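You operate a simulated robot arm through the tools that you are given. There is no shell and no other tool.

You run a simulated two-armed robot. Do the job below in one go: nothing can be reset, and whatever is moved stays where it is left.

Task
Swap the steel shaft key in the brass pinion for the brass one.
Fine: lay the old key on the free end of the tool shelf, start the new one by hand, tap it flush; mallet back. Set down upright: wooden mallet.
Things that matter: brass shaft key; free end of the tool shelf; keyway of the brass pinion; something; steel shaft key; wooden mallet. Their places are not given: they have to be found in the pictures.

Only the result counts: the job must be done as asked and must still hold three seconds after the hand-in. Knocking over, shifting, dropping, spilling or breaking anything else fails it.

Robot
Two 7-joint arms with fingered hands on one trunk that stands fixed in place. Base frame: the origin is at the foot of the trunk, x ahead of it, y to its left, z up; the work surface is at about z = 0.82. Lengths are in m, angles in rad, forces in N, time in s.
The left shoulder is at [0.07, 0.171, 1.377], the right one opposite. Payload 5 kg a hand.
The tool frame of a hand sits at the grasp point between the pads (the TCP): z along the fingers, y along the line on which they close. The tips reach 0.043 m beyond it. Largest opening 0.144 m; the body of the gripper starts 0.05 m behind the TCP. The gripper is a hand of 5 fingers: y runs from the thumb to the fingers, the wrist lies at [-0.021, -0.124, -0.221] in the tool frame.
Orientation is that of the tool frame in the base frame, as a unit quaternion [x, y, z, w]. With the fingers straight down and the wrist toward the robot, the tool's x, y and z point along [0, 1, 0], [1, 0, 0] and [0, 0, -1] of the base frame.

Tools
- The arms move only by the tool move_arm. It takes "left_deltas", "right_deltas" or both (then of equal length, played together; a hand with none holds still); each is a list of rows, each an object of numbers (a shift or turn left out is 0): "x", "y", "z": the shift along the tool's x, y, z in m; "ax", "ay", "az": the turn, a rotation vector about the tool's x, y, z in degrees. In form: [{"x": .., "y": .., "z": .., "ax": .., "ay": .., "az": ..}, ...]. A call has 1 to 20 rows; each row is the pose to reach, as a shift and turn from the pose commanded when the call began, along the tool's axes at that moment. A row lasts 0.2 s, in which the tool goes at most 0.05 m and 0.15 rad; a call with a longer step from one row to the next is refused whole. A pose out of reach is approached as far as the arm can. The call stops where the force on the tool passes 60 N (or 10 N more than at its start, if that is more) or the arm is blocked; 0.2 s more then pass. In this call time passes only in rows, and 0.2 s behind the last. It gives the time, the measured TCP pose, the force on the tool (base axes), the opening and the grip force at its end, in the units of the frame above (readings bear some noise), with the torque about the TCP (base axes, N m) and any sound that the robot's microphone picked up.
- Cameras (640 x 400 px; columns grow to the right, rows downward): "scene" is now at [0.1274, -0.0404, 1.6067]; the picture's right is [-0.46, -0.89, 0.00], its down [-0.55, 0.28, -0.78] and it looks along [0.70, -0.36, -0.62] (base axes); focal length 298 px, centre (320, 200). "left" rides on the left gripper at [-0.086, -0.108, -0.168] in its tool frame; the picture's right is [-0.80, -0.28, 0.53], its down [0.54, -0.73, 0.42] and it looks along [0.27, 0.63, 0.73] (tool axes); focal length 275 px, centre (320, 200). "right" rides on the right gripper at [0.086, -0.108, -0.168] in its tool frame; the picture's right is [-0.80, 0.28, -0.53], its down [-0.54, -0.73, 0.42] and it looks along [-0.27, 0.63, 0.73] (tool axes); focal length 275 px, centre (320, 200).
- grab_frame(camera): a new picture of that camera. It takes no simulated time.
- raise_lower(by): slides the trunk up (or, below 0, down) by that many m; the arms and the scene camera ride with it, the base frame stays. It gives what a move gives, with no picture.
- finger_targets(index, middle, ring, little, thumb_bend, thumb_turn, hand): sets how far each is bent, from 0 (flat) to 100 (curled in); at 30 the hand is open as for a grip, at 70 the pads meet at the TCP. One left out holds its place. A second passes; each finger stops where it meets its share of the squeeze, and holds until it gets a number again. It is the only way to open and close the hand. It gives what a move gives, with no picture; readings hold the bend of each and the force on index, middle, ring, little, thumb and palm. thumb_turn goes from beside the hand (0) to across from the fingers (100), as for a grip.
- turn_head(pan, tilt): turns the head with the scene camera to pan (to the left, within 1.501 rad either way) and tilt (down, from -0.506 to 1.204), counted from straight ahead of the robot. It gives what a move gives.
- point_at(camera, pixels): there is no depth. For up to 12 entries [column, row, z] of the newest picture of that camera ("zoom" is the newest enlarged one), the place [x, y] in the base frame at which the ray of that pixel passes the height z, good to about 0.003 m. It takes no simulated time.
- enlarge(camera, box): a new picture of the part [left, top, right, bottom] of that camera's present view, enlarged. It takes no simulated time.
- sign_off(): hands the job in; it is judged then, once.

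Leave the grippers open and the arms clear of the work at the hand-in unless told otherwise.

The tools are called as name(argument=value, ...) on one line, values as JSON. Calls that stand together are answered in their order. move_arm: Moves the arms, as the interface text tells. Its arguments: {"type":"object","properties":{"left_deltas":{"type":"array","items":{"type":"object","properties":{"x":{"type":"number"},"y":{"type":"number"},"z":{"type":"number"},"ax":{"type":"number"},"ay":{"type":"number"},"az":{"type":"number"}}}},"right_deltas":{"type":"array","items":{"type":"object","properties":{"x":{"type":"number"},"y":{"type":"number"},"z":{"type":"number"},"ax":{"type":"number"},"ay":{"type":"number"},"az":{"type":"number"}}}}},"required":[]} The other tools are called the same way: raise_lower (by) slides the trunk up or down; finger_targets (index, middle, ring, little, thumb_bend, thumb_turn, hand) moves the fingers one by one; turn_head (pan, tilt) turns the head that bears the scene camera; grab_frame (camera) takes a picture; point_at (camera, pixels) gives the place at which the rays of pixels pass given heights; enlarge (camera, box) takes an enlarged picture of a part of a camera's view; sign_off () hands the job in.

At the start:

```text
t: 0.0
left_position: [0.8236, -0.1199, 1.2564]
left_ee_rot: [0.707, 0.707, 0.0, -0.001]
left_force: [-0.1, -0.2, 0.5]
left_torque: [0.01, 0.0, -0.06]
left_finger_gap: 0.1437
left_gripper_force: 0.1
left_shape: jaw
left_bend: [30.0, 30.0, 30.0, 30.0, 30.0, 98.0]
left_finger forces: [0.1, 0.0, 0.0, 0.1, 0.0, 0.1]
right_position: [0.5308, -0.5323, 1.3508]
right_ee_rot: [0.707, 0.707, -0.001, 0.0]
right_force: [0.2, 0.3, -0.6]
right_torque: [-0.02, 0.02, -0.01]
right_finger_gap: 0.1434
right_gripper_force: 0.0
right_shape: jaw
right_bend: [30.0, 30.0, 30.0, 30.0, 30.0, 98.0]
right_finger forces: [0.0, 0.0, 0.0, 0.1, 0.1, 0.1]
trunk travel left (down, up): [-0.475, 0.465]
head pan, tilt: [-0.476, 0.668]
```

scene: 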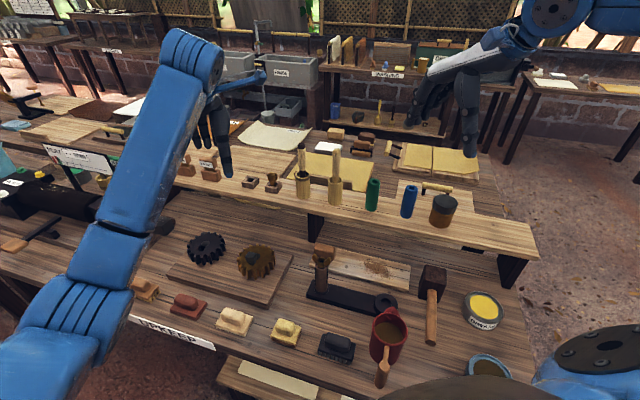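
right: 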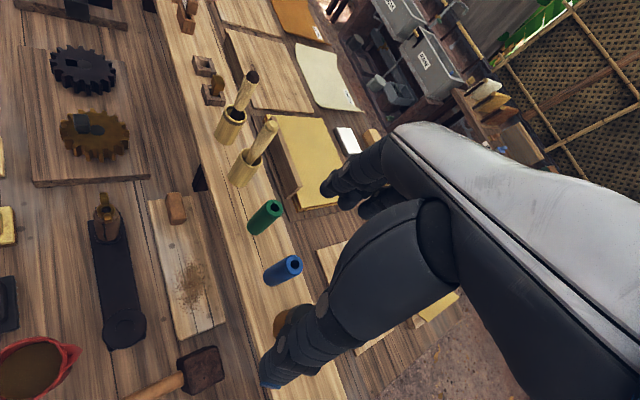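
left: 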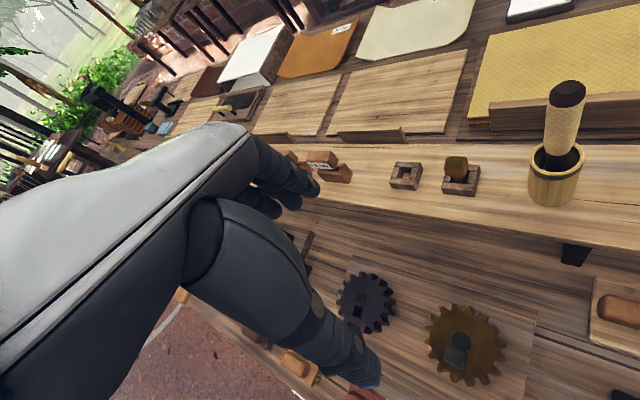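

I'll start by looking more closely at the workbench: the gears are near (205,248) and (256,262) in the scene picture, and the mallet near (432,290). I'm enlarging these areas.

enlarge(camera="scene", box=[160, 210, 320, 310])

enlarge(camera="scene", box=[300, 220, 460, 320])

enlarge(camera="scene", box=[160, 130, 320, 230])

enlarge(camera="scene", box=[290, 140, 550, 300])

enlarge(camera="left", box=[320, 250, 560, 400])

enlarge(camera="right", box=[0, 20, 240, 170])

```text
4.00 times, centred on (240, 260) of scene
```

zoom: 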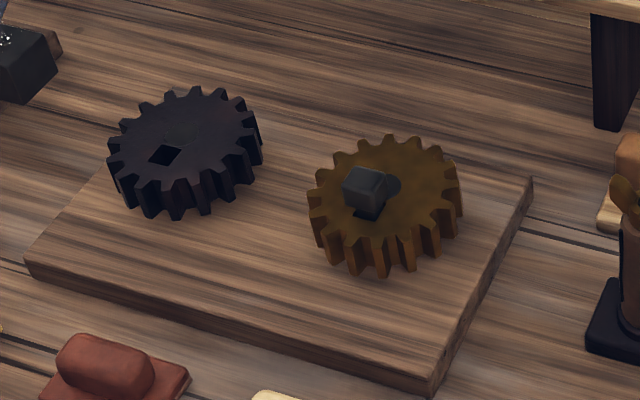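

```text
4.00 times, centred on (380, 270) of scene
```

zoom: 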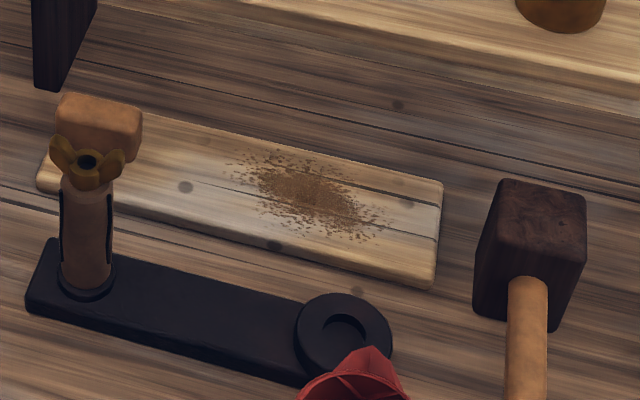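

```text
4.00 times, centred on (240, 180) of scene
```

zoom: 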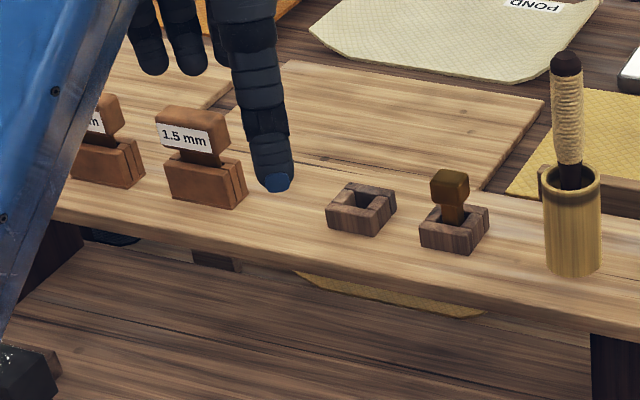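

```text
2.46 times, centred on (420, 220) of scene
```

zoom: 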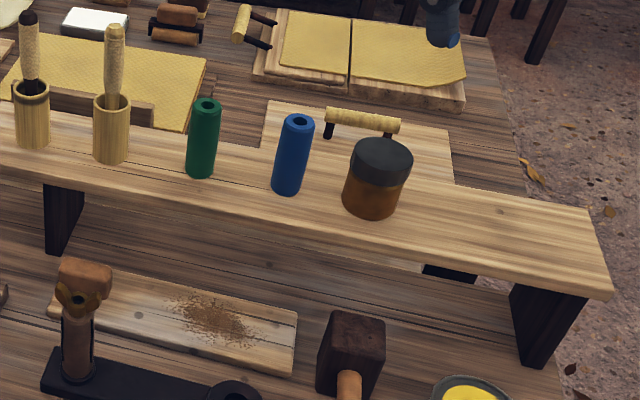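

```text
2.67 times, centred on (440, 325) of left
```

zoom: 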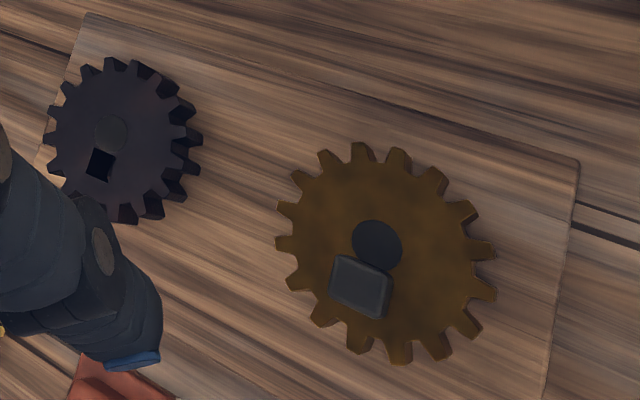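

```text
2.67 times, centred on (120, 95) of right
```

zoom: 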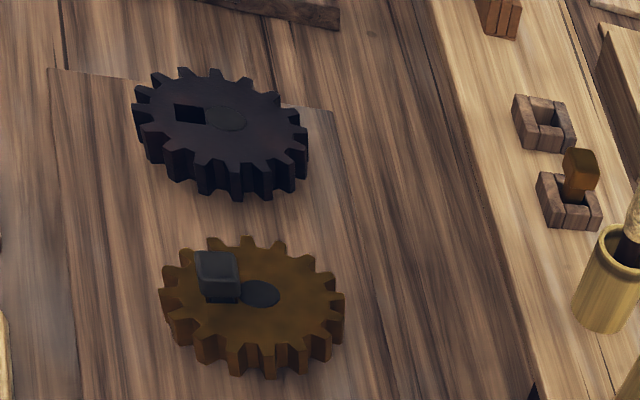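

The brass pinion is near (256,262) with the steel key's dark head on it. A brass key sits in a wooden holder on the raised shelf near (272,182). Next I read the positions of these things at likely heights.

point_at(camera="scene", pixels=[[256, 262, 0.86], [252, 256, 0.89], [205, 247, 0.86], [272, 185, 0.98], [249, 182, 0.98], [433, 280, 0.87], [430, 342, 0.84], [520, 245, 0.98], [460, 220, 0.98], [443, 222, 0.98], [510, 288, 0.82], [345, 290, 0.82]])

enlarge(camera="scene", box=[380, 250, 540, 350])

enlarge(camera="scene", box=[400, 170, 560, 270])

enlarge(camera="right", box=[80, 250, 320, 400])

```text
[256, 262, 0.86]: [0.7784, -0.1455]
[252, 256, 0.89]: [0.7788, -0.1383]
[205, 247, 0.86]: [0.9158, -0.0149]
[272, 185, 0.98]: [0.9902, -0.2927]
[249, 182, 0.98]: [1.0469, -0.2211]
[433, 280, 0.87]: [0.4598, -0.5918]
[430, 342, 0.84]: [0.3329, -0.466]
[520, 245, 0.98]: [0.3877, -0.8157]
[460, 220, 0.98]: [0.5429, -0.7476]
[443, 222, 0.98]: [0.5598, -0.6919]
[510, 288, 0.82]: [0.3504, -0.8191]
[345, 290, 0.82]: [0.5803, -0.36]
```

```text
4.00 times, centred on (460, 300) of scene
```

zoom: 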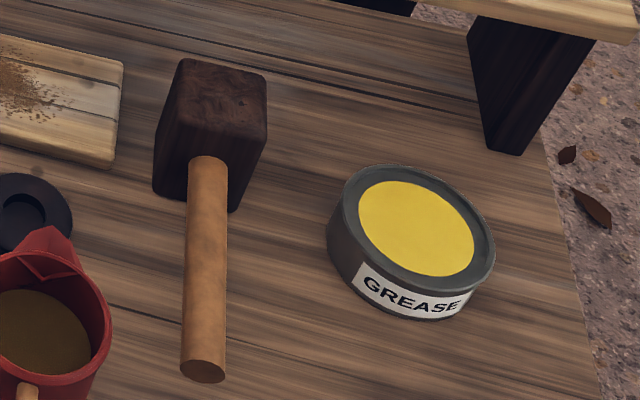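

```text
4.00 times, centred on (480, 220) of scene
```

zoom: 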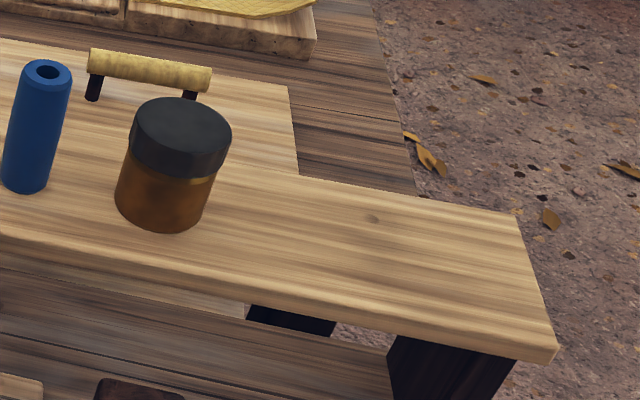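

```text
2.67 times, centred on (200, 325) of right
```

zoom: 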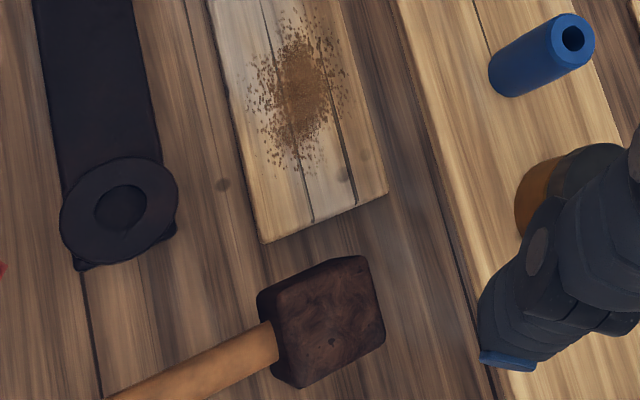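

I want the true heights, so I cross the rays of the same points from two cameras. The brass key's head is at scene (273,176) and right (217,82). The steel key's head is at scene (251,256) and right (81,119). The blue tube top is at scene (411,188) and right (291,262).

point_at(camera="scene", pixels=[[272.7, 175.5, 0.9], [272.7, 175.5, 1.0], [272.7, 175.5, 1.1], [251, 256, 0.85], [251, 256, 0.9], [251, 256, 0.95], [410, 188, 1.0], [410, 188, 1.1], [536, 257, 0.9], [536, 257, 1.0]])

point_at(camera="right", pixels=[[217, 82, 0.9], [217, 82, 1.0], [217, 82, 1.1], [81, 119, 0.85], [81, 119, 0.9], [81, 119, 0.95], [294, 264, 1.0], [294, 264, 1.1]])

```text
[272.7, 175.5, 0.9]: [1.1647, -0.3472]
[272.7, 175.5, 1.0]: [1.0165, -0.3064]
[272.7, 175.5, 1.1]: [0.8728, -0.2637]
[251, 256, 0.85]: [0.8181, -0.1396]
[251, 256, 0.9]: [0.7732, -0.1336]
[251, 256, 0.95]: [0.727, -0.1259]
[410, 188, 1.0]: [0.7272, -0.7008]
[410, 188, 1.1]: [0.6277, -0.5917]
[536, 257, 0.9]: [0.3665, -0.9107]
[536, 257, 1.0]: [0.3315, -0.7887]
```

```text
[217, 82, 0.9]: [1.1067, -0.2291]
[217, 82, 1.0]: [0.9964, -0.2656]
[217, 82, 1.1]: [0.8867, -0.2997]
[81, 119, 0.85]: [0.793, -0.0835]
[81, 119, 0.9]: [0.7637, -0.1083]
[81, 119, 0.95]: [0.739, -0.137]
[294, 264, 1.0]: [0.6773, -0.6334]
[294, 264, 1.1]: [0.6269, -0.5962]
```

The head of the brass key seems to be at about (0.94, -0.28, 1.05), and the steel key's head at about (0.745, -0.13, 0.93). The left arm hides part of the bench, so before moving it I turn the head to the left and take a look.

turn_head(pan=0.2, tilt=0.6)

grab_frame(camera="scene")

```text
t: 1.1
left_position: [0.8239, -0.1184, 1.2563]
left_ee_rot: [0.707, 0.707, 0.0, 0.0]
left_force: [-0.4, -1.1, -0.1]
left_torque: [-0.02, -0.06, -0.01]
left_finger_gap: 0.1436
left_gripper_force: 0.2
left_shape: jaw
left_bend: [30.0, 30.0, 30.0, 30.0, 30.0, 98.0]
left_finger forces: [0.0, 0.0, 0.0, 0.0, 0.0, 0.0]
right_position: [0.5316, -0.5316, 1.3501]
right_ee_rot: [0.707, 0.707, 0.0, 0.0]
right_force: [0.0, 0.0, -0.7]
right_torque: [-0.05, -0.02, 0.0]
right_finger_gap: 0.1436
right_gripper_force: 0.1
right_shape: jaw
right_bend: [30.0, 30.0, 30.0, 30.0, 30.0, 98.0]
right_finger forces: [0.0, 0.1, 0.0, 0.0, 0.0, 0.0]
trunk travel left (down, up): [-0.475, 0.465]
head pan, tilt: [0.201, 0.6]
```

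```text
taken
```

scene: 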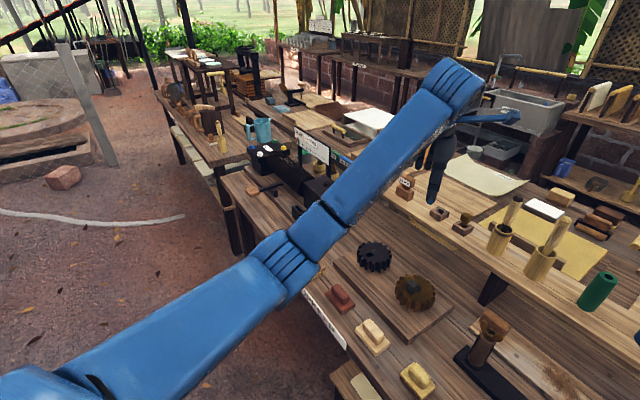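

The floor to the left of the bench is clear. I move the left hand back, up and to the left, to about (0.52, 0.30, 1.32), to free the view.

move_arm(left_deltas=[{"x": 0.035, "y": -0.025, "z": -0.005}, {"x": 0.07, "y": -0.05, "z": -0.01}, {"x": 0.105, "y": -0.075, "z": -0.015}, {"x": 0.14, "y": -0.1, "z": -0.02}, {"x": 0.175, "y": -0.125, "z": -0.025}, {"x": 0.21, "y": -0.15, "z": -0.03}, {"x": 0.245, "y": -0.175, "z": -0.035}, {"x": 0.28, "y": -0.2, "z": -0.04}, {"x": 0.315, "y": -0.225, "z": -0.045}, {"x": 0.35, "y": -0.25, "z": -0.05}, {"x": 0.385, "y": -0.275, "z": -0.055}, {"x": 0.42, "y": -0.3, "z": -0.06}])

turn_head(pan=-0.2, tilt=0.65)

grab_frame(camera="scene")

grab_frame(camera="left")

```text
t: 3.6
left_position: [0.5213, 0.3028, 1.3171]
left_ee_rot: [0.708, 0.706, 0.001, 0.001]
left_force: [-0.6, 0.4, -1.2]
left_torque: [-0.04, -0.02, 0.0]
left_finger_gap: 0.1437
left_gripper_force: 0.0
left_shape: jaw
left_bend: [30.0, 30.0, 30.0, 30.0, 30.0, 98.0]
left_finger forces: [0.0, 0.1, 0.1, 0.0, 0.0, 0.0]
right_position: [0.5274, -0.5306, 1.3511]
right_ee_rot: [0.708, 0.706, 0.0, 0.001]
right_force: [-0.9, 0.9, 0.8]
right_torque: [-0.06, -0.07, 0.0]
right_finger_gap: 0.1436
right_gripper_force: 0.1
right_shape: jaw
right_bend: [30.0, 30.0, 30.0, 30.0, 30.0, 98.0]
right_finger forces: [0.0, 0.1, 0.0, 0.0, 0.0, 0.0]
trunk travel left (down, up): [-0.475, 0.465]
head pan, tilt: [0.201, 0.6]
```

```text
t: 4.5
left_position: [0.5254, 0.2998, 1.3156]
left_ee_rot: [0.707, 0.707, -0.002, 0.0]
left_force: [0.2, -0.2, 0.6]
left_torque: [-0.01, 0.02, -0.02]
left_finger_gap: 0.1439
left_gripper_force: 0.1
left_shape: jaw
left_bend: [30.0, 30.0, 30.0, 30.0, 30.0, 98.0]
left_finger forces: [0.0, 0.1, 0.0, 0.1, 0.0, 0.0]
right_position: [0.5311, -0.5329, 1.3496]
right_ee_rot: [0.707, 0.707, 0.0, 0.0]
right_force: [-0.4, -0.4, 0.2]
right_torque: [0.03, 0.02, 0.02]
right_finger_gap: 0.1437
right_gripper_force: 0.1
right_shape: jaw
right_bend: [30.0, 30.0, 30.0, 30.0, 30.0, 98.0]
right_finger forces: [0.0, 0.0, 0.0, 0.1, 0.1, 0.0]
trunk travel left (down, up): [-0.475, 0.465]
head pan, tilt: [-0.201, 0.649]
```

```text
taken
```

scene: 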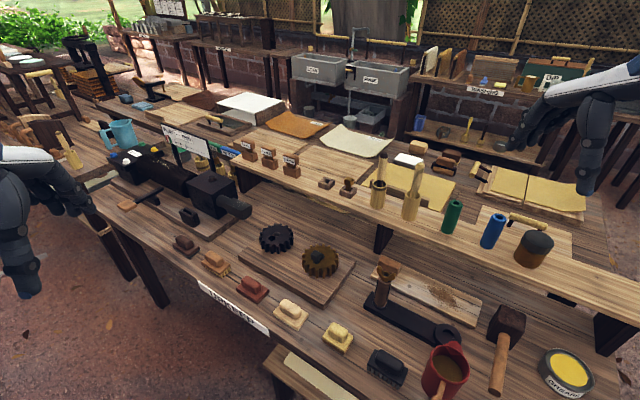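

```text
taken
```

left: 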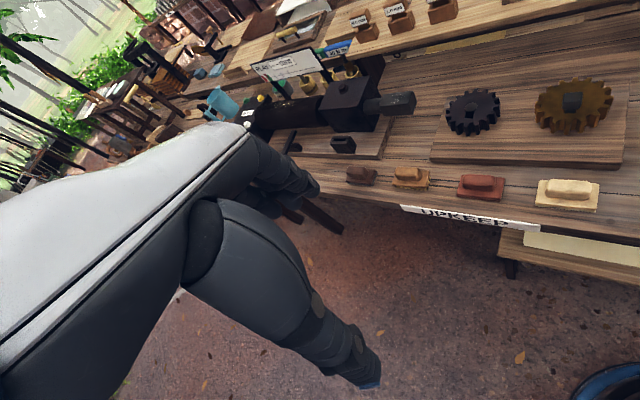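

The view is clear now. I zoom in on the signs, the pinion, the keys' holders and the shelf.

enlarge(camera="scene", box=[140, 100, 300, 200])

enlarge(camera="scene", box=[300, 160, 380, 210])

enlarge(camera="scene", box=[280, 230, 360, 280])

enlarge(camera="scene", box=[440, 190, 640, 315])

enlarge(camera="left", box=[420, 60, 640, 200])

```text
4.00 times, centred on (220, 150) of scene
```

zoom: 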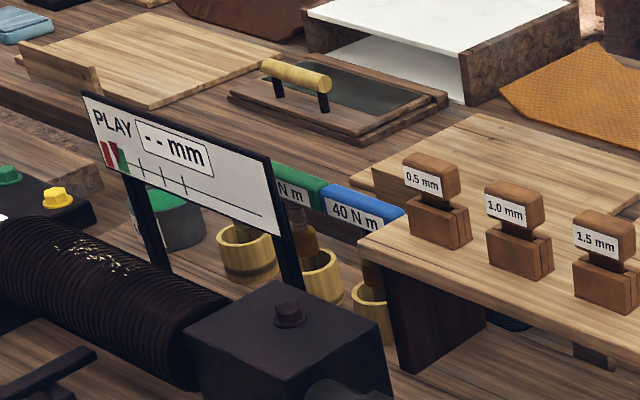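

```text
8.00 times, centred on (340, 185) of scene
```

zoom: 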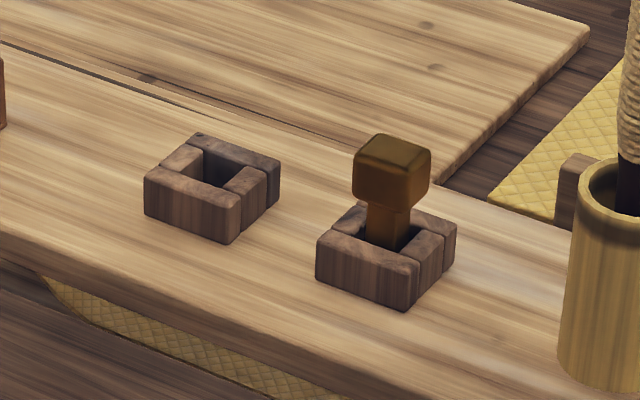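

```text
8.00 times, centred on (320, 255) of scene
```

zoom: 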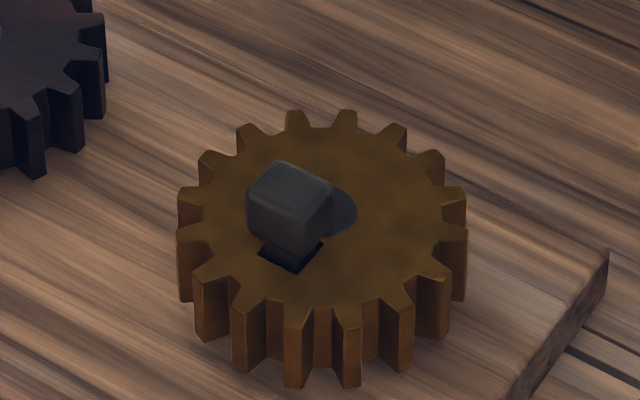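

```text
3.20 times, centred on (540, 252) of scene
```

zoom: 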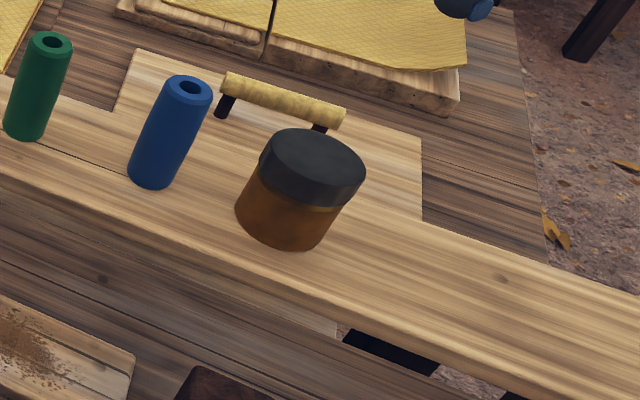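

```text
2.86 times, centred on (530, 130) of left
```

zoom: 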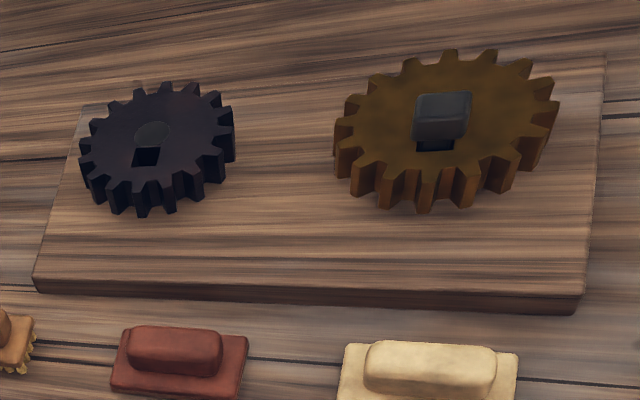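

The left end of the shelf holds feeler gauges, so the free end is the right one, past the jar. Next I measure the bench's direction from the shelf's front edge and the gear board.

point_at(camera="scene", pixels=[[230, 160, 1.0], [400, 220, 1.0], [560, 276, 1.0], [630, 300, 1.0], [238, 261, 0.84], [324, 308, 0.84], [355, 261, 0.84]])

turn_head(pan=-0.75, tilt=0.65)

grab_frame(camera="scene")

```text
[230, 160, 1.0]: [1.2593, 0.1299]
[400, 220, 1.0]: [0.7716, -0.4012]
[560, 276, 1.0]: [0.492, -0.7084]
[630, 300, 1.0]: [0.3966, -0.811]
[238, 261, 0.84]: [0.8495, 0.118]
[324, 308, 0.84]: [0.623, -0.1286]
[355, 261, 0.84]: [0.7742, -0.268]
```

```text
t: 5.5
left_position: [0.5255, 0.3007, 1.3165]
left_ee_rot: [0.707, 0.707, 0.0, -0.001]
left_force: [-0.6, -0.6, 0.8]
left_torque: [0.05, 0.03, 0.0]
left_finger_gap: 0.1437
left_gripper_force: 0.1
left_shape: jaw
left_bend: [30.0, 30.0, 30.0, 30.0, 30.0, 98.0]
left_finger forces: [0.0, 0.0, 0.0, 0.1, 0.0, 0.0]
right_position: [0.53, -0.5322, 1.3516]
right_ee_rot: [0.707, 0.707, 0.001, -0.001]
right_force: [0.0, -0.2, -0.4]
right_torque: [-0.02, 0.0, -0.02]
right_finger_gap: 0.1435
right_gripper_force: 0.0
right_shape: jaw
right_bend: [30.0, 30.0, 30.0, 30.0, 30.0, 98.0]
right_finger forces: [0.1, 0.0, 0.1, 0.1, 0.0, 0.0]
trunk travel left (down, up): [-0.475, 0.465]
head pan, tilt: [-0.75, 0.649]
```

```text
taken
```

scene: 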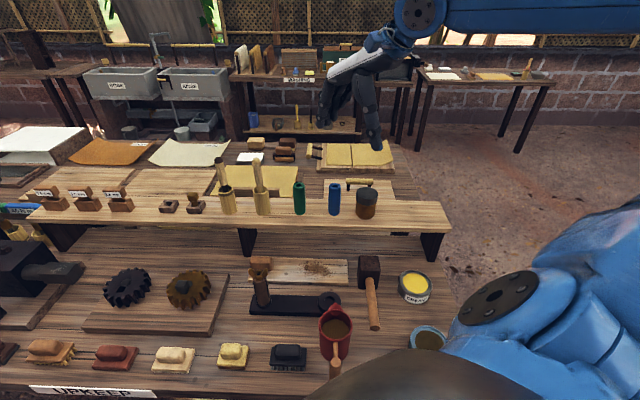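

The bench runs at about 47° to the base axes, and pan -0.75 looks at it squarely. I zoom in on each item from here.

enlarge(camera="scene", box=[150, 260, 230, 310])

enlarge(camera="scene", box=[150, 170, 230, 220])

enlarge(camera="scene", box=[330, 240, 430, 340])

enlarge(camera="scene", box=[340, 180, 460, 260])

grab_frame(camera="right")

```text
8.00 times, centred on (190, 285) of scene
```

zoom: 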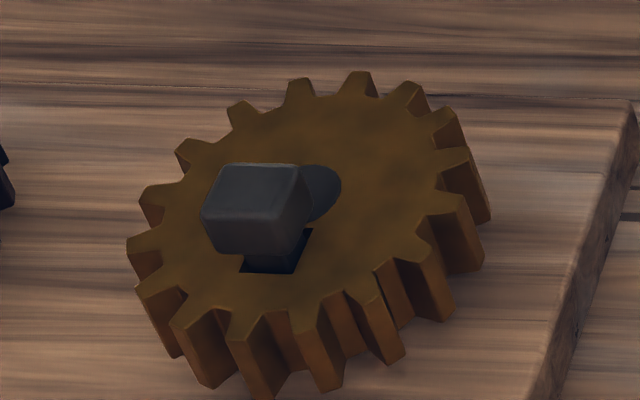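

```text
8.00 times, centred on (190, 195) of scene
```

zoom: 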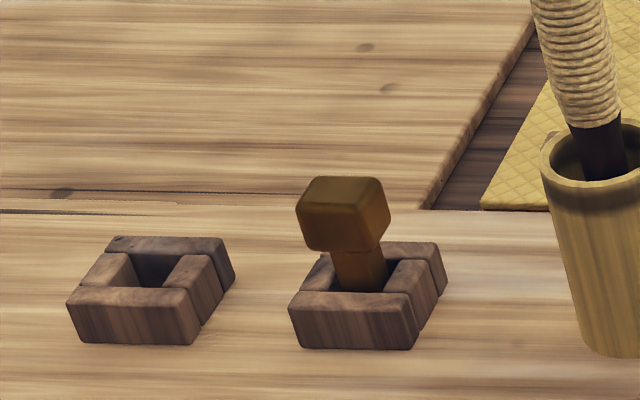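

```text
4.00 times, centred on (380, 290) of scene
```

zoom: 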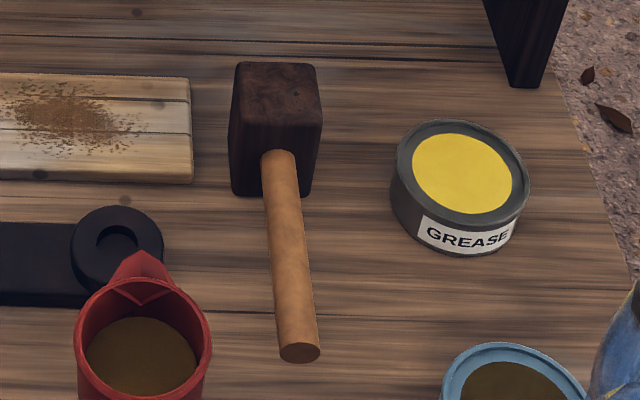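

```text
5.00 times, centred on (400, 220) of scene
```

zoom: 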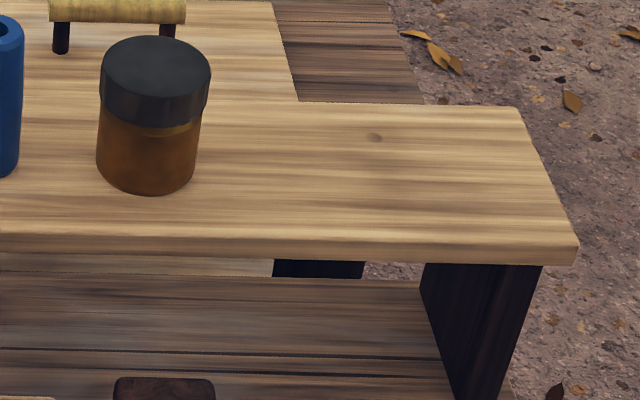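

```text
taken
```

right: 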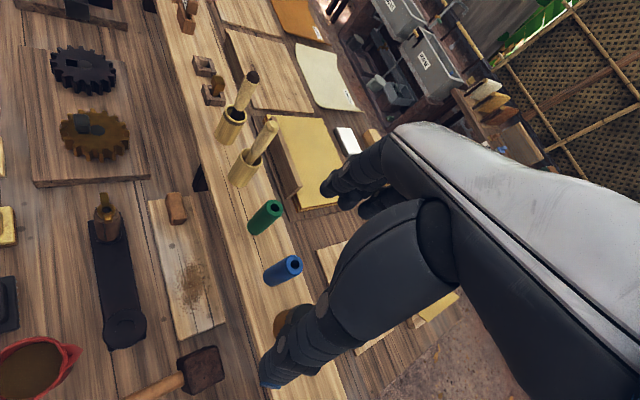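

The mallet stands on a striking face with its handle level and pointing toward the robot. The steel key stands slightly proud of the pinion. Next I bring the right hand high over the pinion, turned about 42.5° to line up with the bench, for a close look.

move_arm(right_deltas=[{"x": 0.04, "y": 0.0215, "az": 4.25}, {"x": 0.08, "y": 0.043, "az": 8.5}, {"x": 0.12, "y": 0.0645, "az": 12.75}, {"x": 0.16, "y": 0.086, "az": 17}, {"x": 0.2, "y": 0.1075, "az": 21.25}, {"x": 0.24, "y": 0.129, "az": 25.5}, {"x": 0.28, "y": 0.1505, "az": 29.75}, {"x": 0.32, "y": 0.172, "az": 34}, {"x": 0.36, "y": 0.1935, "az": 38.25}, {"x": 0.4, "y": 0.215, "az": 42.5}, {"x": 0.4, "y": 0.215, "z": 0.05, "az": 42.5}, {"x": 0.4, "y": 0.215, "z": 0.1, "az": 42.5}, {"x": 0.4, "y": 0.215, "z": 0.15, "az": 42.5}, {"x": 0.4, "y": 0.215, "z": 0.2, "az": 42.5}])

grab_frame(camera="right")

grab_frame(camera="scene")

```text
t: 8.5
left_position: [0.5284, 0.2995, 1.315]
left_ee_rot: [0.707, 0.707, -0.001, -0.002]
left_force: [0.2, -0.4, -0.1]
left_torque: [0.01, 0.06, 0.0]
left_finger_gap: 0.1435
left_gripper_force: 0.1
left_shape: jaw
left_bend: [30.0, 30.0, 30.0, 30.0, 30.0, 98.0]
left_finger forces: [0.0, 0.0, 0.1, 0.0, 0.0, 0.0]
right_position: [0.7288, -0.1782, 1.1665]
right_ee_rot: [0.915, 0.403, 0.0, -0.002]
right_force: [1.7, -0.3, -0.2]
right_torque: [0.02, 0.08, 0.02]
right_finger_gap: 0.144
right_gripper_force: 0.0
right_shape: jaw
right_bend: [30.0, 30.0, 30.0, 30.0, 30.0, 97.0]
right_finger forces: [0.0, 0.0, 0.0, 0.1, 0.1, 0.0]
right hand out of reach, approached as far as the arm can: row 10, 11, 12, 13, 14
trunk travel left (down, up): [-0.475, 0.465]
head pan, tilt: [-0.75, 0.649]
```

```text
taken
```

right: 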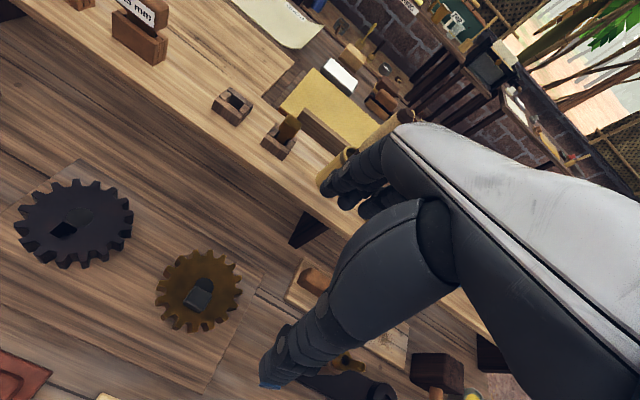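

```text
taken
```

scene: 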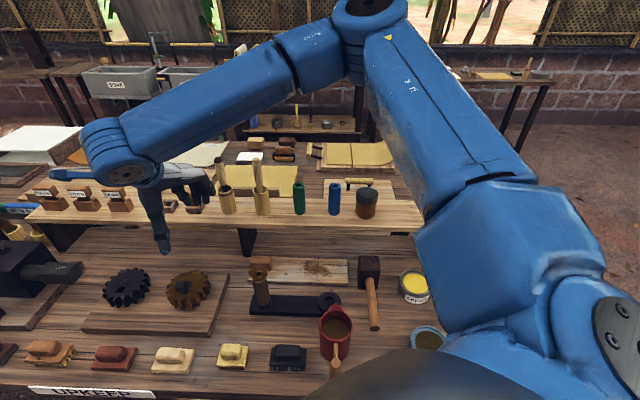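

The arm came close but couldn't quite reach that yaw, so I'll probably use the opposite yaw for working (wrist to the bench's right). From here the right camera sees the gear near (200,292) and the brass key near (287,128), so I zoom in on both.

enlarge(camera="right", box=[130, 235, 270, 345])

enlarge(camera="right", box=[200, 75, 340, 165])

enlarge(camera="left", box=[500, 60, 640, 160])

```text
3.64 times, centred on (200, 290) of right
```

zoom: 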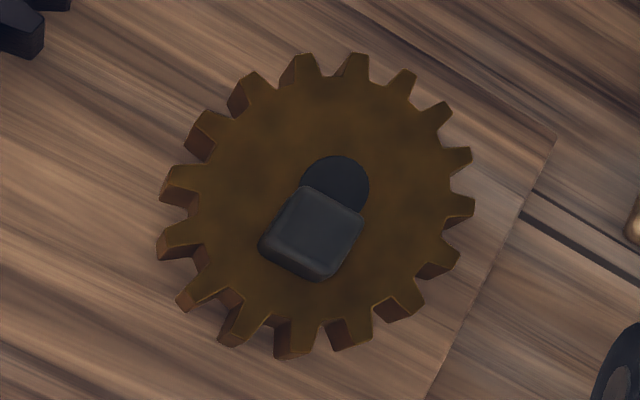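

```text
4.44 times, centred on (270, 120) of right
```

zoom: 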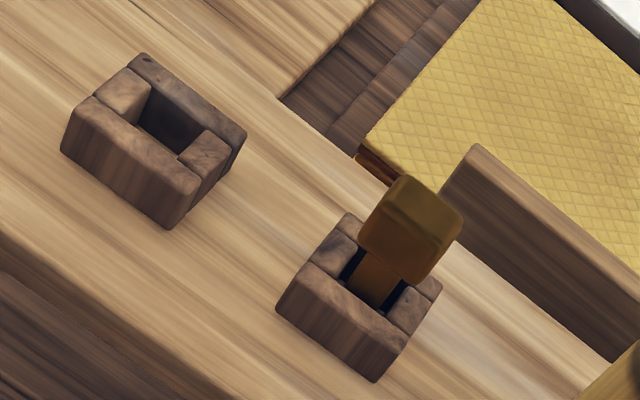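

```text
4.00 times, centred on (570, 110) of left
```

zoom: 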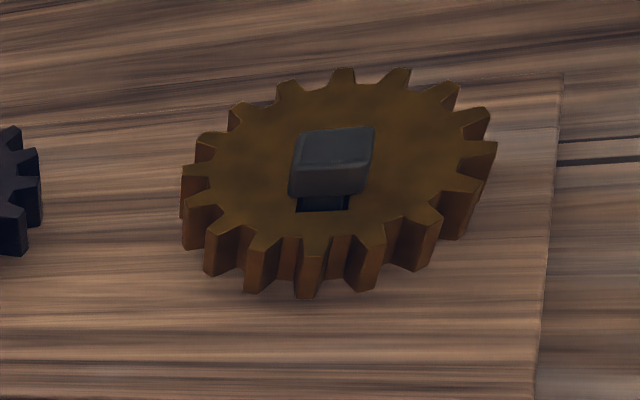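

The key heads are aligned with the bench axes. I turn the right hand by -90° about its vertical axis, so that the wrist lies to the bench's right, and lift it slightly while doing so.

move_arm(right_deltas=[{"z": -0.03, "az": -7.5}, {"z": -0.05, "az": -15}, {"z": -0.05, "az": -22.5}, {"z": -0.05, "az": -30}, {"z": -0.05, "az": -37.5}, {"z": -0.05, "az": -45}, {"z": -0.05, "az": -52.5}, {"z": -0.05, "az": -60}, {"z": -0.05, "az": -67.5}, {"z": -0.05, "az": -75}, {"z": -0.05, "az": -82.5}, {"z": -0.05, "az": -90}])

grab_frame(camera="right")

grab_frame(camera="scene")

```text
t: 11.1
left_position: [0.525, 0.3004, 1.3158]
left_ee_rot: [0.708, 0.707, -0.001, -0.001]
left_force: [0.7, 1.4, -0.2]
left_torque: [0.01, 0.03, 0.02]
left_finger_gap: 0.1438
left_gripper_force: 0.1
left_shape: jaw
left_bend: [30.0, 30.0, 30.0, 30.0, 30.0, 98.0]
left_finger forces: [0.0, 0.0, 0.1, 0.0, 0.1, 0.0]
right_position: [0.7253, -0.1769, 1.216]
right_ee_rot: [0.362, 0.932, 0.001, -0.001]
right_force: [0.1, 0.4, 0.3]
right_torque: [0.03, 0.05, -0.02]
right_finger_gap: 0.1439
right_gripper_force: 0.1
right_shape: jaw
right_bend: [30.0, 30.0, 30.0, 30.0, 30.0, 97.0]
right_finger forces: [0.0, 0.0, 0.0, 0.0, 0.0, 0.0]
trunk travel left (down, up): [-0.475, 0.465]
head pan, tilt: [-0.75, 0.649]
```

```text
taken
```

right: 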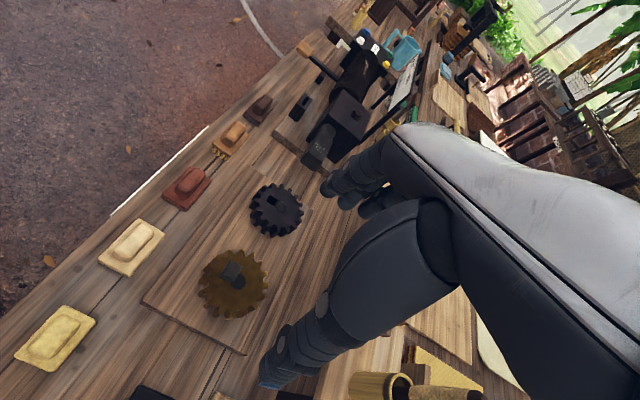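

```text
taken
```

scene: 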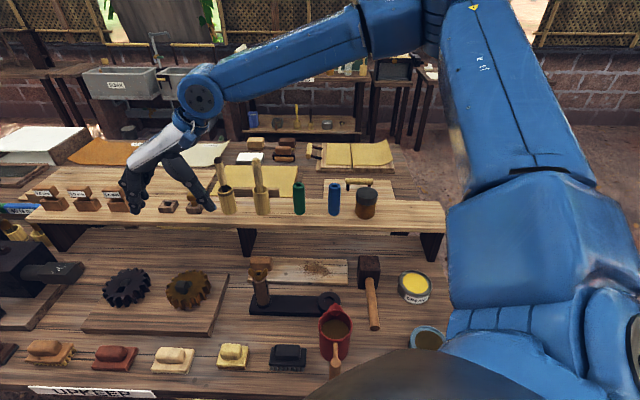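

The hand now has the yaw I want. I zoom in on the pinion from both cameras to measure the key's position and height.

enlarge(camera="right", box=[180, 230, 292, 330])

enlarge(camera="scene", box=[150, 260, 230, 310])

```text
4.00 times, centred on (236, 280) of right
```

zoom: 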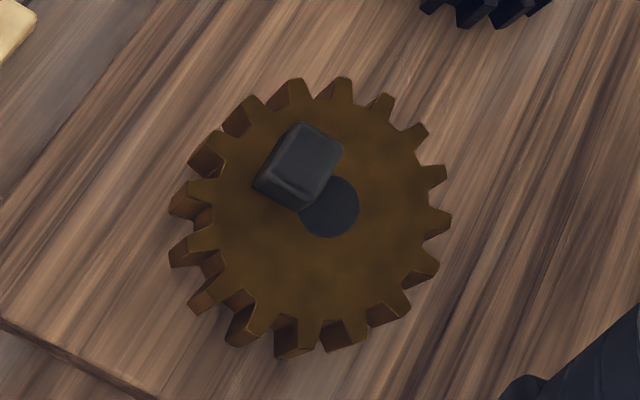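

```text
8.00 times, centred on (190, 285) of scene
```

zoom: 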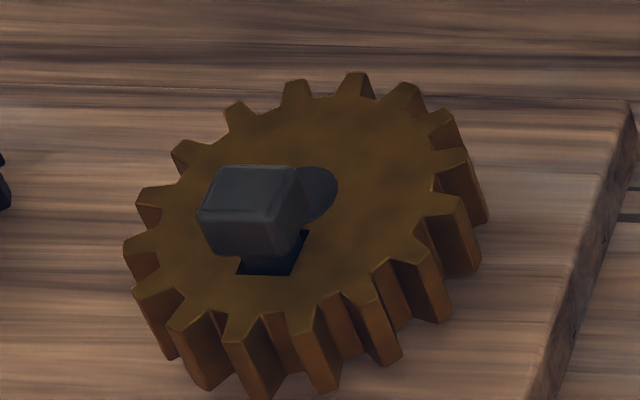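

I cross the rays for the key's top-face centre (right zoom (310,158), scene zoom (252,189)) and some gear-top points.

point_at(camera="right", pixels=[[233.5, 269.5, 0.9], [233.5, 269.5, 0.92], [233.5, 269.5, 0.94], [238.5, 281.8, 0.86], [238.5, 281.8, 0.88], [238.5, 281.8, 0.9]])

point_at(camera="scene", pixels=[[181.5, 283.6, 0.9], [181.5, 283.6, 0.92], [181.5, 283.6, 0.94], [189, 284.3, 0.86], [189, 284.3, 0.88], [189, 284.3, 0.9]])

```text
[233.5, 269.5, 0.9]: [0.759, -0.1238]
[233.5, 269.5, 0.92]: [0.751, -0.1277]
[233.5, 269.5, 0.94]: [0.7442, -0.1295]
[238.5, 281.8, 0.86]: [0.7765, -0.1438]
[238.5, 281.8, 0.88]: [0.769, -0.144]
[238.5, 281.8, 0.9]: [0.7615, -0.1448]
```

```text
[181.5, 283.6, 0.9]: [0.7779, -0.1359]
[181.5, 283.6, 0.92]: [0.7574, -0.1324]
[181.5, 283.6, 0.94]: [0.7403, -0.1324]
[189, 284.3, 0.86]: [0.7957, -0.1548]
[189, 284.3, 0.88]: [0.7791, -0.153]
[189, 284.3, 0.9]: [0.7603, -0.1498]
```

The steel key's top is at about (0.746, -0.130, 0.932), and the pinion's top face is near z 0.895. Before approaching, I set a smaller opening in free air to see how the fingers and thumb look.

finger_targets(hand="right", index=50, middle=50, ring=50, little=50, thumb_bend=50, thumb_turn=100)

grab_frame(camera="right")

enlarge(camera="scene", box=[90, 110, 250, 230])

```text
t: 12.1
left_position: [0.5243, 0.3011, 1.3155]
left_ee_rot: [0.707, 0.707, 0.0, 0.0]
left_force: [0.7, -0.7, -0.3]
left_torque: [0.0, 0.0, 0.03]
left_finger_gap: 0.1438
left_gripper_force: 0.0
left_shape: jaw
left_bend: [30.0, 30.0, 30.0, 30.0, 30.0, 98.0]
left_finger forces: [0.0, 0.0, 0.1, 0.0, 0.0, 0.1]
right_position: [0.7255, -0.1776, 1.2166]
right_ee_rot: [0.363, 0.932, 0.0, 0.001]
right_force: [-0.4, -0.2, 0.0]
right_torque: [0.0, -0.01, 0.02]
right_finger_gap: 0.0791
right_gripper_force: 0.1
right_shape: fingers
right_bend: [50.0, 50.0, 50.0, 50.0, 50.0, 100.0]
right_finger forces: [0.1, 0.1, 0.1, 0.0, 0.0, 0.0]
trunk travel left (down, up): [-0.475, 0.465]
head pan, tilt: [-0.75, 0.649]
```

```text
taken
```

right: 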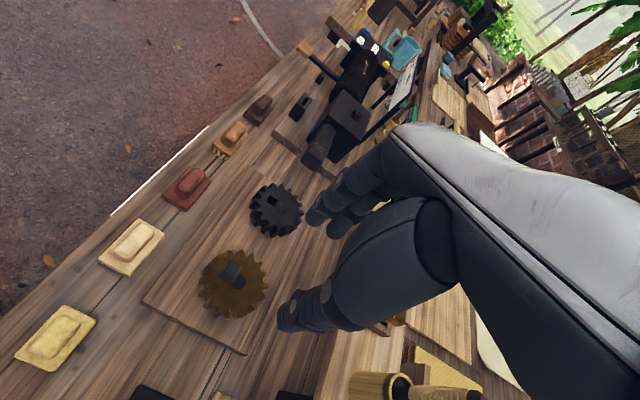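

```text
3.33 times, centred on (170, 170) of scene
```

zoom: 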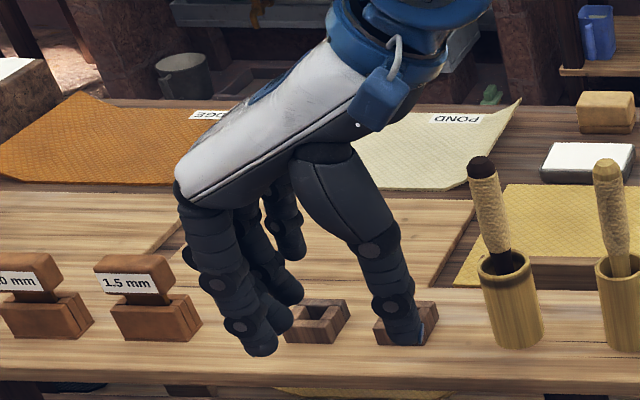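

At bend 50 the gap is 0.079 m, with the thumb on the bench's right and the fingers on its left. I move above the key to about (0.746, -0.130, 1.03) and look again.

move_arm(right_deltas=[{"x": 0.0034, "y": 0.0098, "z": 0.037}, {"x": 0.0068, "y": 0.0196, "z": 0.074}, {"x": 0.0102, "y": 0.0294, "z": 0.111}, {"x": 0.0136, "y": 0.0392, "z": 0.148}, {"x": 0.017, "y": 0.049, "z": 0.186}])

grab_frame(camera="right")

grab_frame(camera="scene")

```text
t: 13.3
left_position: [0.5262, 0.3003, 1.3141]
left_ee_rot: [0.707, 0.707, -0.002, -0.001]
left_force: [0.1, 0.3, -0.7]
left_torque: [0.07, 0.07, 0.0]
left_finger_gap: 0.1436
left_gripper_force: 0.1
left_shape: jaw
left_bend: [30.0, 30.0, 30.0, 30.0, 30.0, 98.0]
left_finger forces: [0.0, 0.1, 0.0, 0.0, 0.1, 0.1]
right_position: [0.7482, -0.1298, 1.0301]
right_ee_rot: [0.362, 0.932, 0.0, 0.0]
right_force: [1.6, 0.1, 0.7]
right_torque: [-0.02, 0.04, 0.02]
right_finger_gap: 0.0787
right_gripper_force: 0.0
right_shape: fingers
right_bend: [50.0, 50.0, 50.0, 50.0, 50.0, 100.0]
right_finger forces: [0.0, 0.0, 0.0, 0.1, 0.0, 0.0]
trunk travel left (down, up): [-0.475, 0.465]
head pan, tilt: [-0.75, 0.649]
```

```text
taken
```

right: 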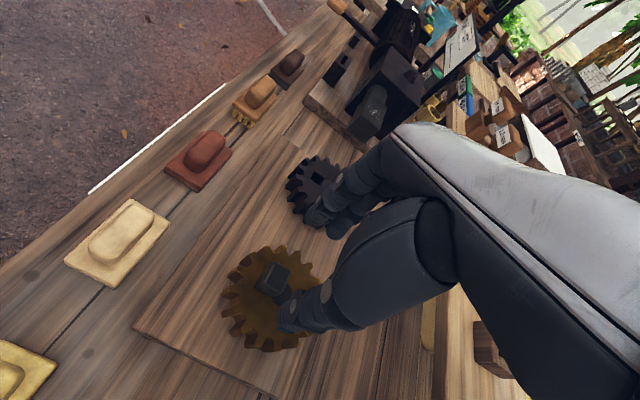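

```text
taken
```

scene: 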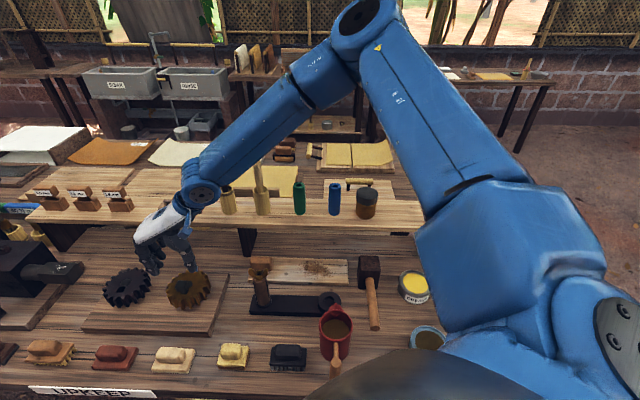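

From here I measure the key again: its head is near (270,278) in the right picture. I zoom in on it in both views.

enlarge(camera="right", box=[220, 240, 320, 340])

enlarge(camera="scene", box=[130, 230, 226, 290])

```text
4.00 times, centred on (270, 290) of right
```

zoom: 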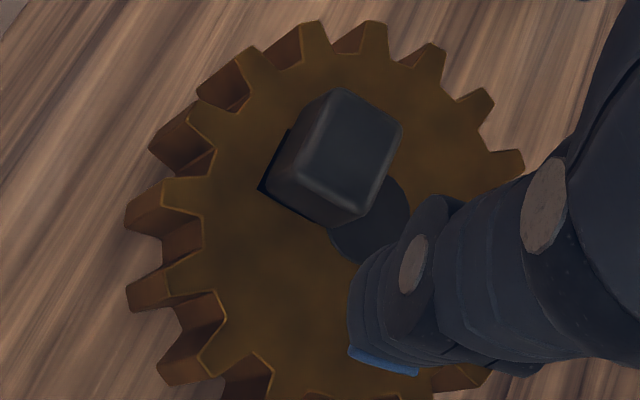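

```text
6.67 times, centred on (178, 260) of scene
```

zoom: 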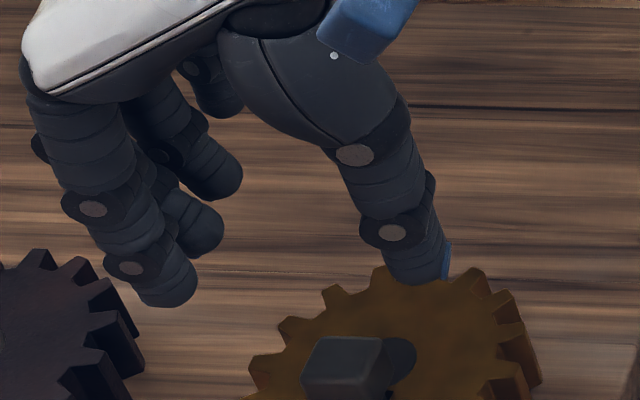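

I read the rays at the key's top-face centre (277.5,277) and at the gear hub from the right camera.

point_at(camera="right", pixels=[[277.5, 277, 0.93], [275, 262.5, 0.93], [290.5, 271.5, 0.93], [281, 290, 0.93], [264.5, 281, 0.93], [255.5, 287, 0.895], [283, 292, 0.895]])

```text
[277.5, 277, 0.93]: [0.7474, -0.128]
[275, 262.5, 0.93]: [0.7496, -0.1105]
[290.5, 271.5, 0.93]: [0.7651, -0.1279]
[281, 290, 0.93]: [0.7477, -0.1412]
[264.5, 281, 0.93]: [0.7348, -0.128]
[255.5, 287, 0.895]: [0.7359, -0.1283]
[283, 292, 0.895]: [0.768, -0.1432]
```

The key head's centre at (0.748, -0.128) lines up with the TCP. I lower the hand toward z 0.95 with the fingers astride the head, then look.

move_arm(right_deltas=[{"x": 0.001, "y": 0.001, "z": 0.03}, {"x": 0.001, "y": 0.001, "z": 0.055}, {"x": 0.001, "y": 0.001, "z": 0.075}])

grab_frame(camera="right")

enlarge(camera="scene", box=[130, 250, 226, 310])

enlarge(camera="left", box=[480, 40, 640, 140])

```text
t: 14.1
left_position: [0.5254, 0.302, 1.3156]
left_ee_rot: [0.707, 0.707, 0.0, 0.0]
left_force: [-0.2, -0.1, -0.1]
left_torque: [0.01, -0.02, -0.02]
left_finger_gap: 0.1438
left_gripper_force: 0.0
left_shape: jaw
left_bend: [30.0, 30.0, 30.0, 30.0, 30.0, 98.0]
left_finger forces: [0.0, 0.1, 0.0, 0.1, 0.1, 0.1]
right_position: [0.7224, -0.1535, 0.9886]
right_ee_rot: [0.363, 0.932, 0.0, 0.0]
right_force: [-0.1, 0.3, 1.0]
right_torque: [-0.01, -0.04, -0.02]
right_finger_gap: 0.0786
right_gripper_force: 0.1
right_shape: fingers
right_bend: [50.0, 50.0, 50.0, 50.0, 50.0, 100.0]
right_finger forces: [0.0, 0.0, 0.1, 0.0, 0.1, 0.0]
right hand out of reach, approached as far as the arm can: row 1, 2, 3
trunk travel left (down, up): [-0.475, 0.465]
head pan, tilt: [-0.75, 0.649]
```

```text
taken
```

right: 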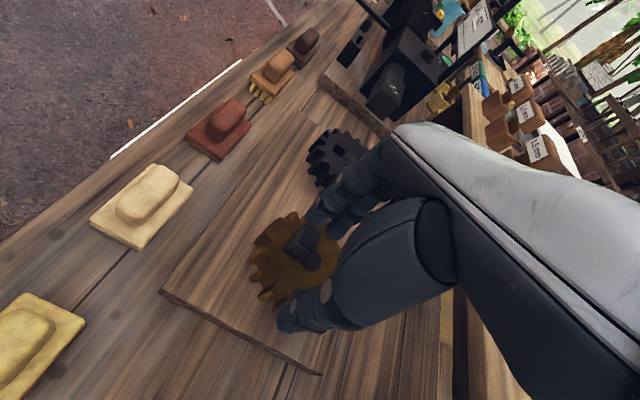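

```text
6.67 times, centred on (178, 280) of scene
```

zoom: 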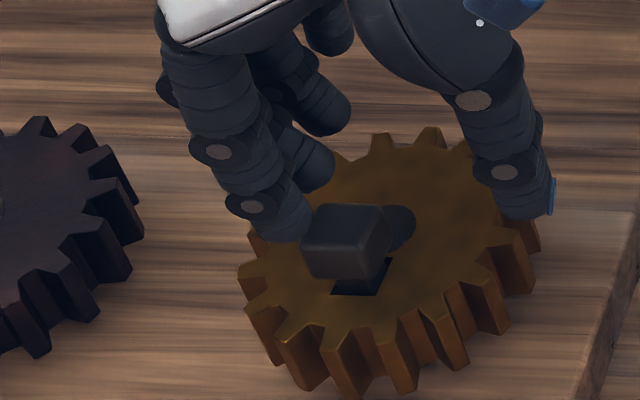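

```text
4.00 times, centred on (560, 90) of left
```

zoom: 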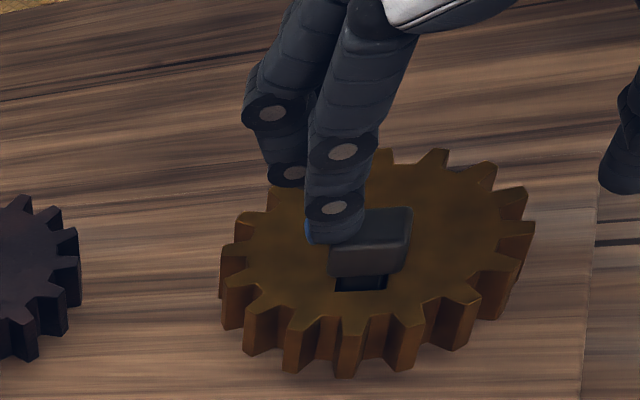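

The arm couldn't reach lower at this spot and slid about 36 mm toward the bench's right, with no contact force. I lift straight up, re-centre over the key at z about 1.06, and will then lower with the trunk instead.

move_arm(right_deltas=[{"z": -0.035}, {"z": -0.071}, {"x": -0.001, "y": 0.018, "z": -0.071}, {"x": -0.0017, "y": 0.0361, "z": -0.071}])

```text
t: 15.1
left_position: [0.5263, 0.3022, 1.3153]
left_ee_rot: [0.707, 0.707, 0.0, 0.0]
left_force: [-0.3, -0.3, -0.5]
left_torque: [-0.01, 0.03, 0.02]
left_finger_gap: 0.1438
left_gripper_force: 0.1
left_shape: jaw
left_bend: [30.0, 30.0, 30.0, 30.0, 30.0, 98.0]
left_finger forces: [0.1, 0.0, 0.1, 0.2, 0.0, 0.0]
right_position: [0.7516, -0.1246, 1.059]
right_ee_rot: [0.362, 0.932, -0.001, -0.001]
right_force: [0.5, 0.1, -0.4]
right_torque: [-0.01, -0.03, -0.02]
right_finger_gap: 0.0789
right_gripper_force: 0.1
right_shape: fingers
right_bend: [50.0, 50.0, 50.0, 50.0, 50.0, 100.0]
right_finger forces: [0.1, 0.0, 0.0, 0.0, 0.1, 0.0]
trunk travel left (down, up): [-0.475, 0.465]
head pan, tilt: [-0.75, 0.649]
```

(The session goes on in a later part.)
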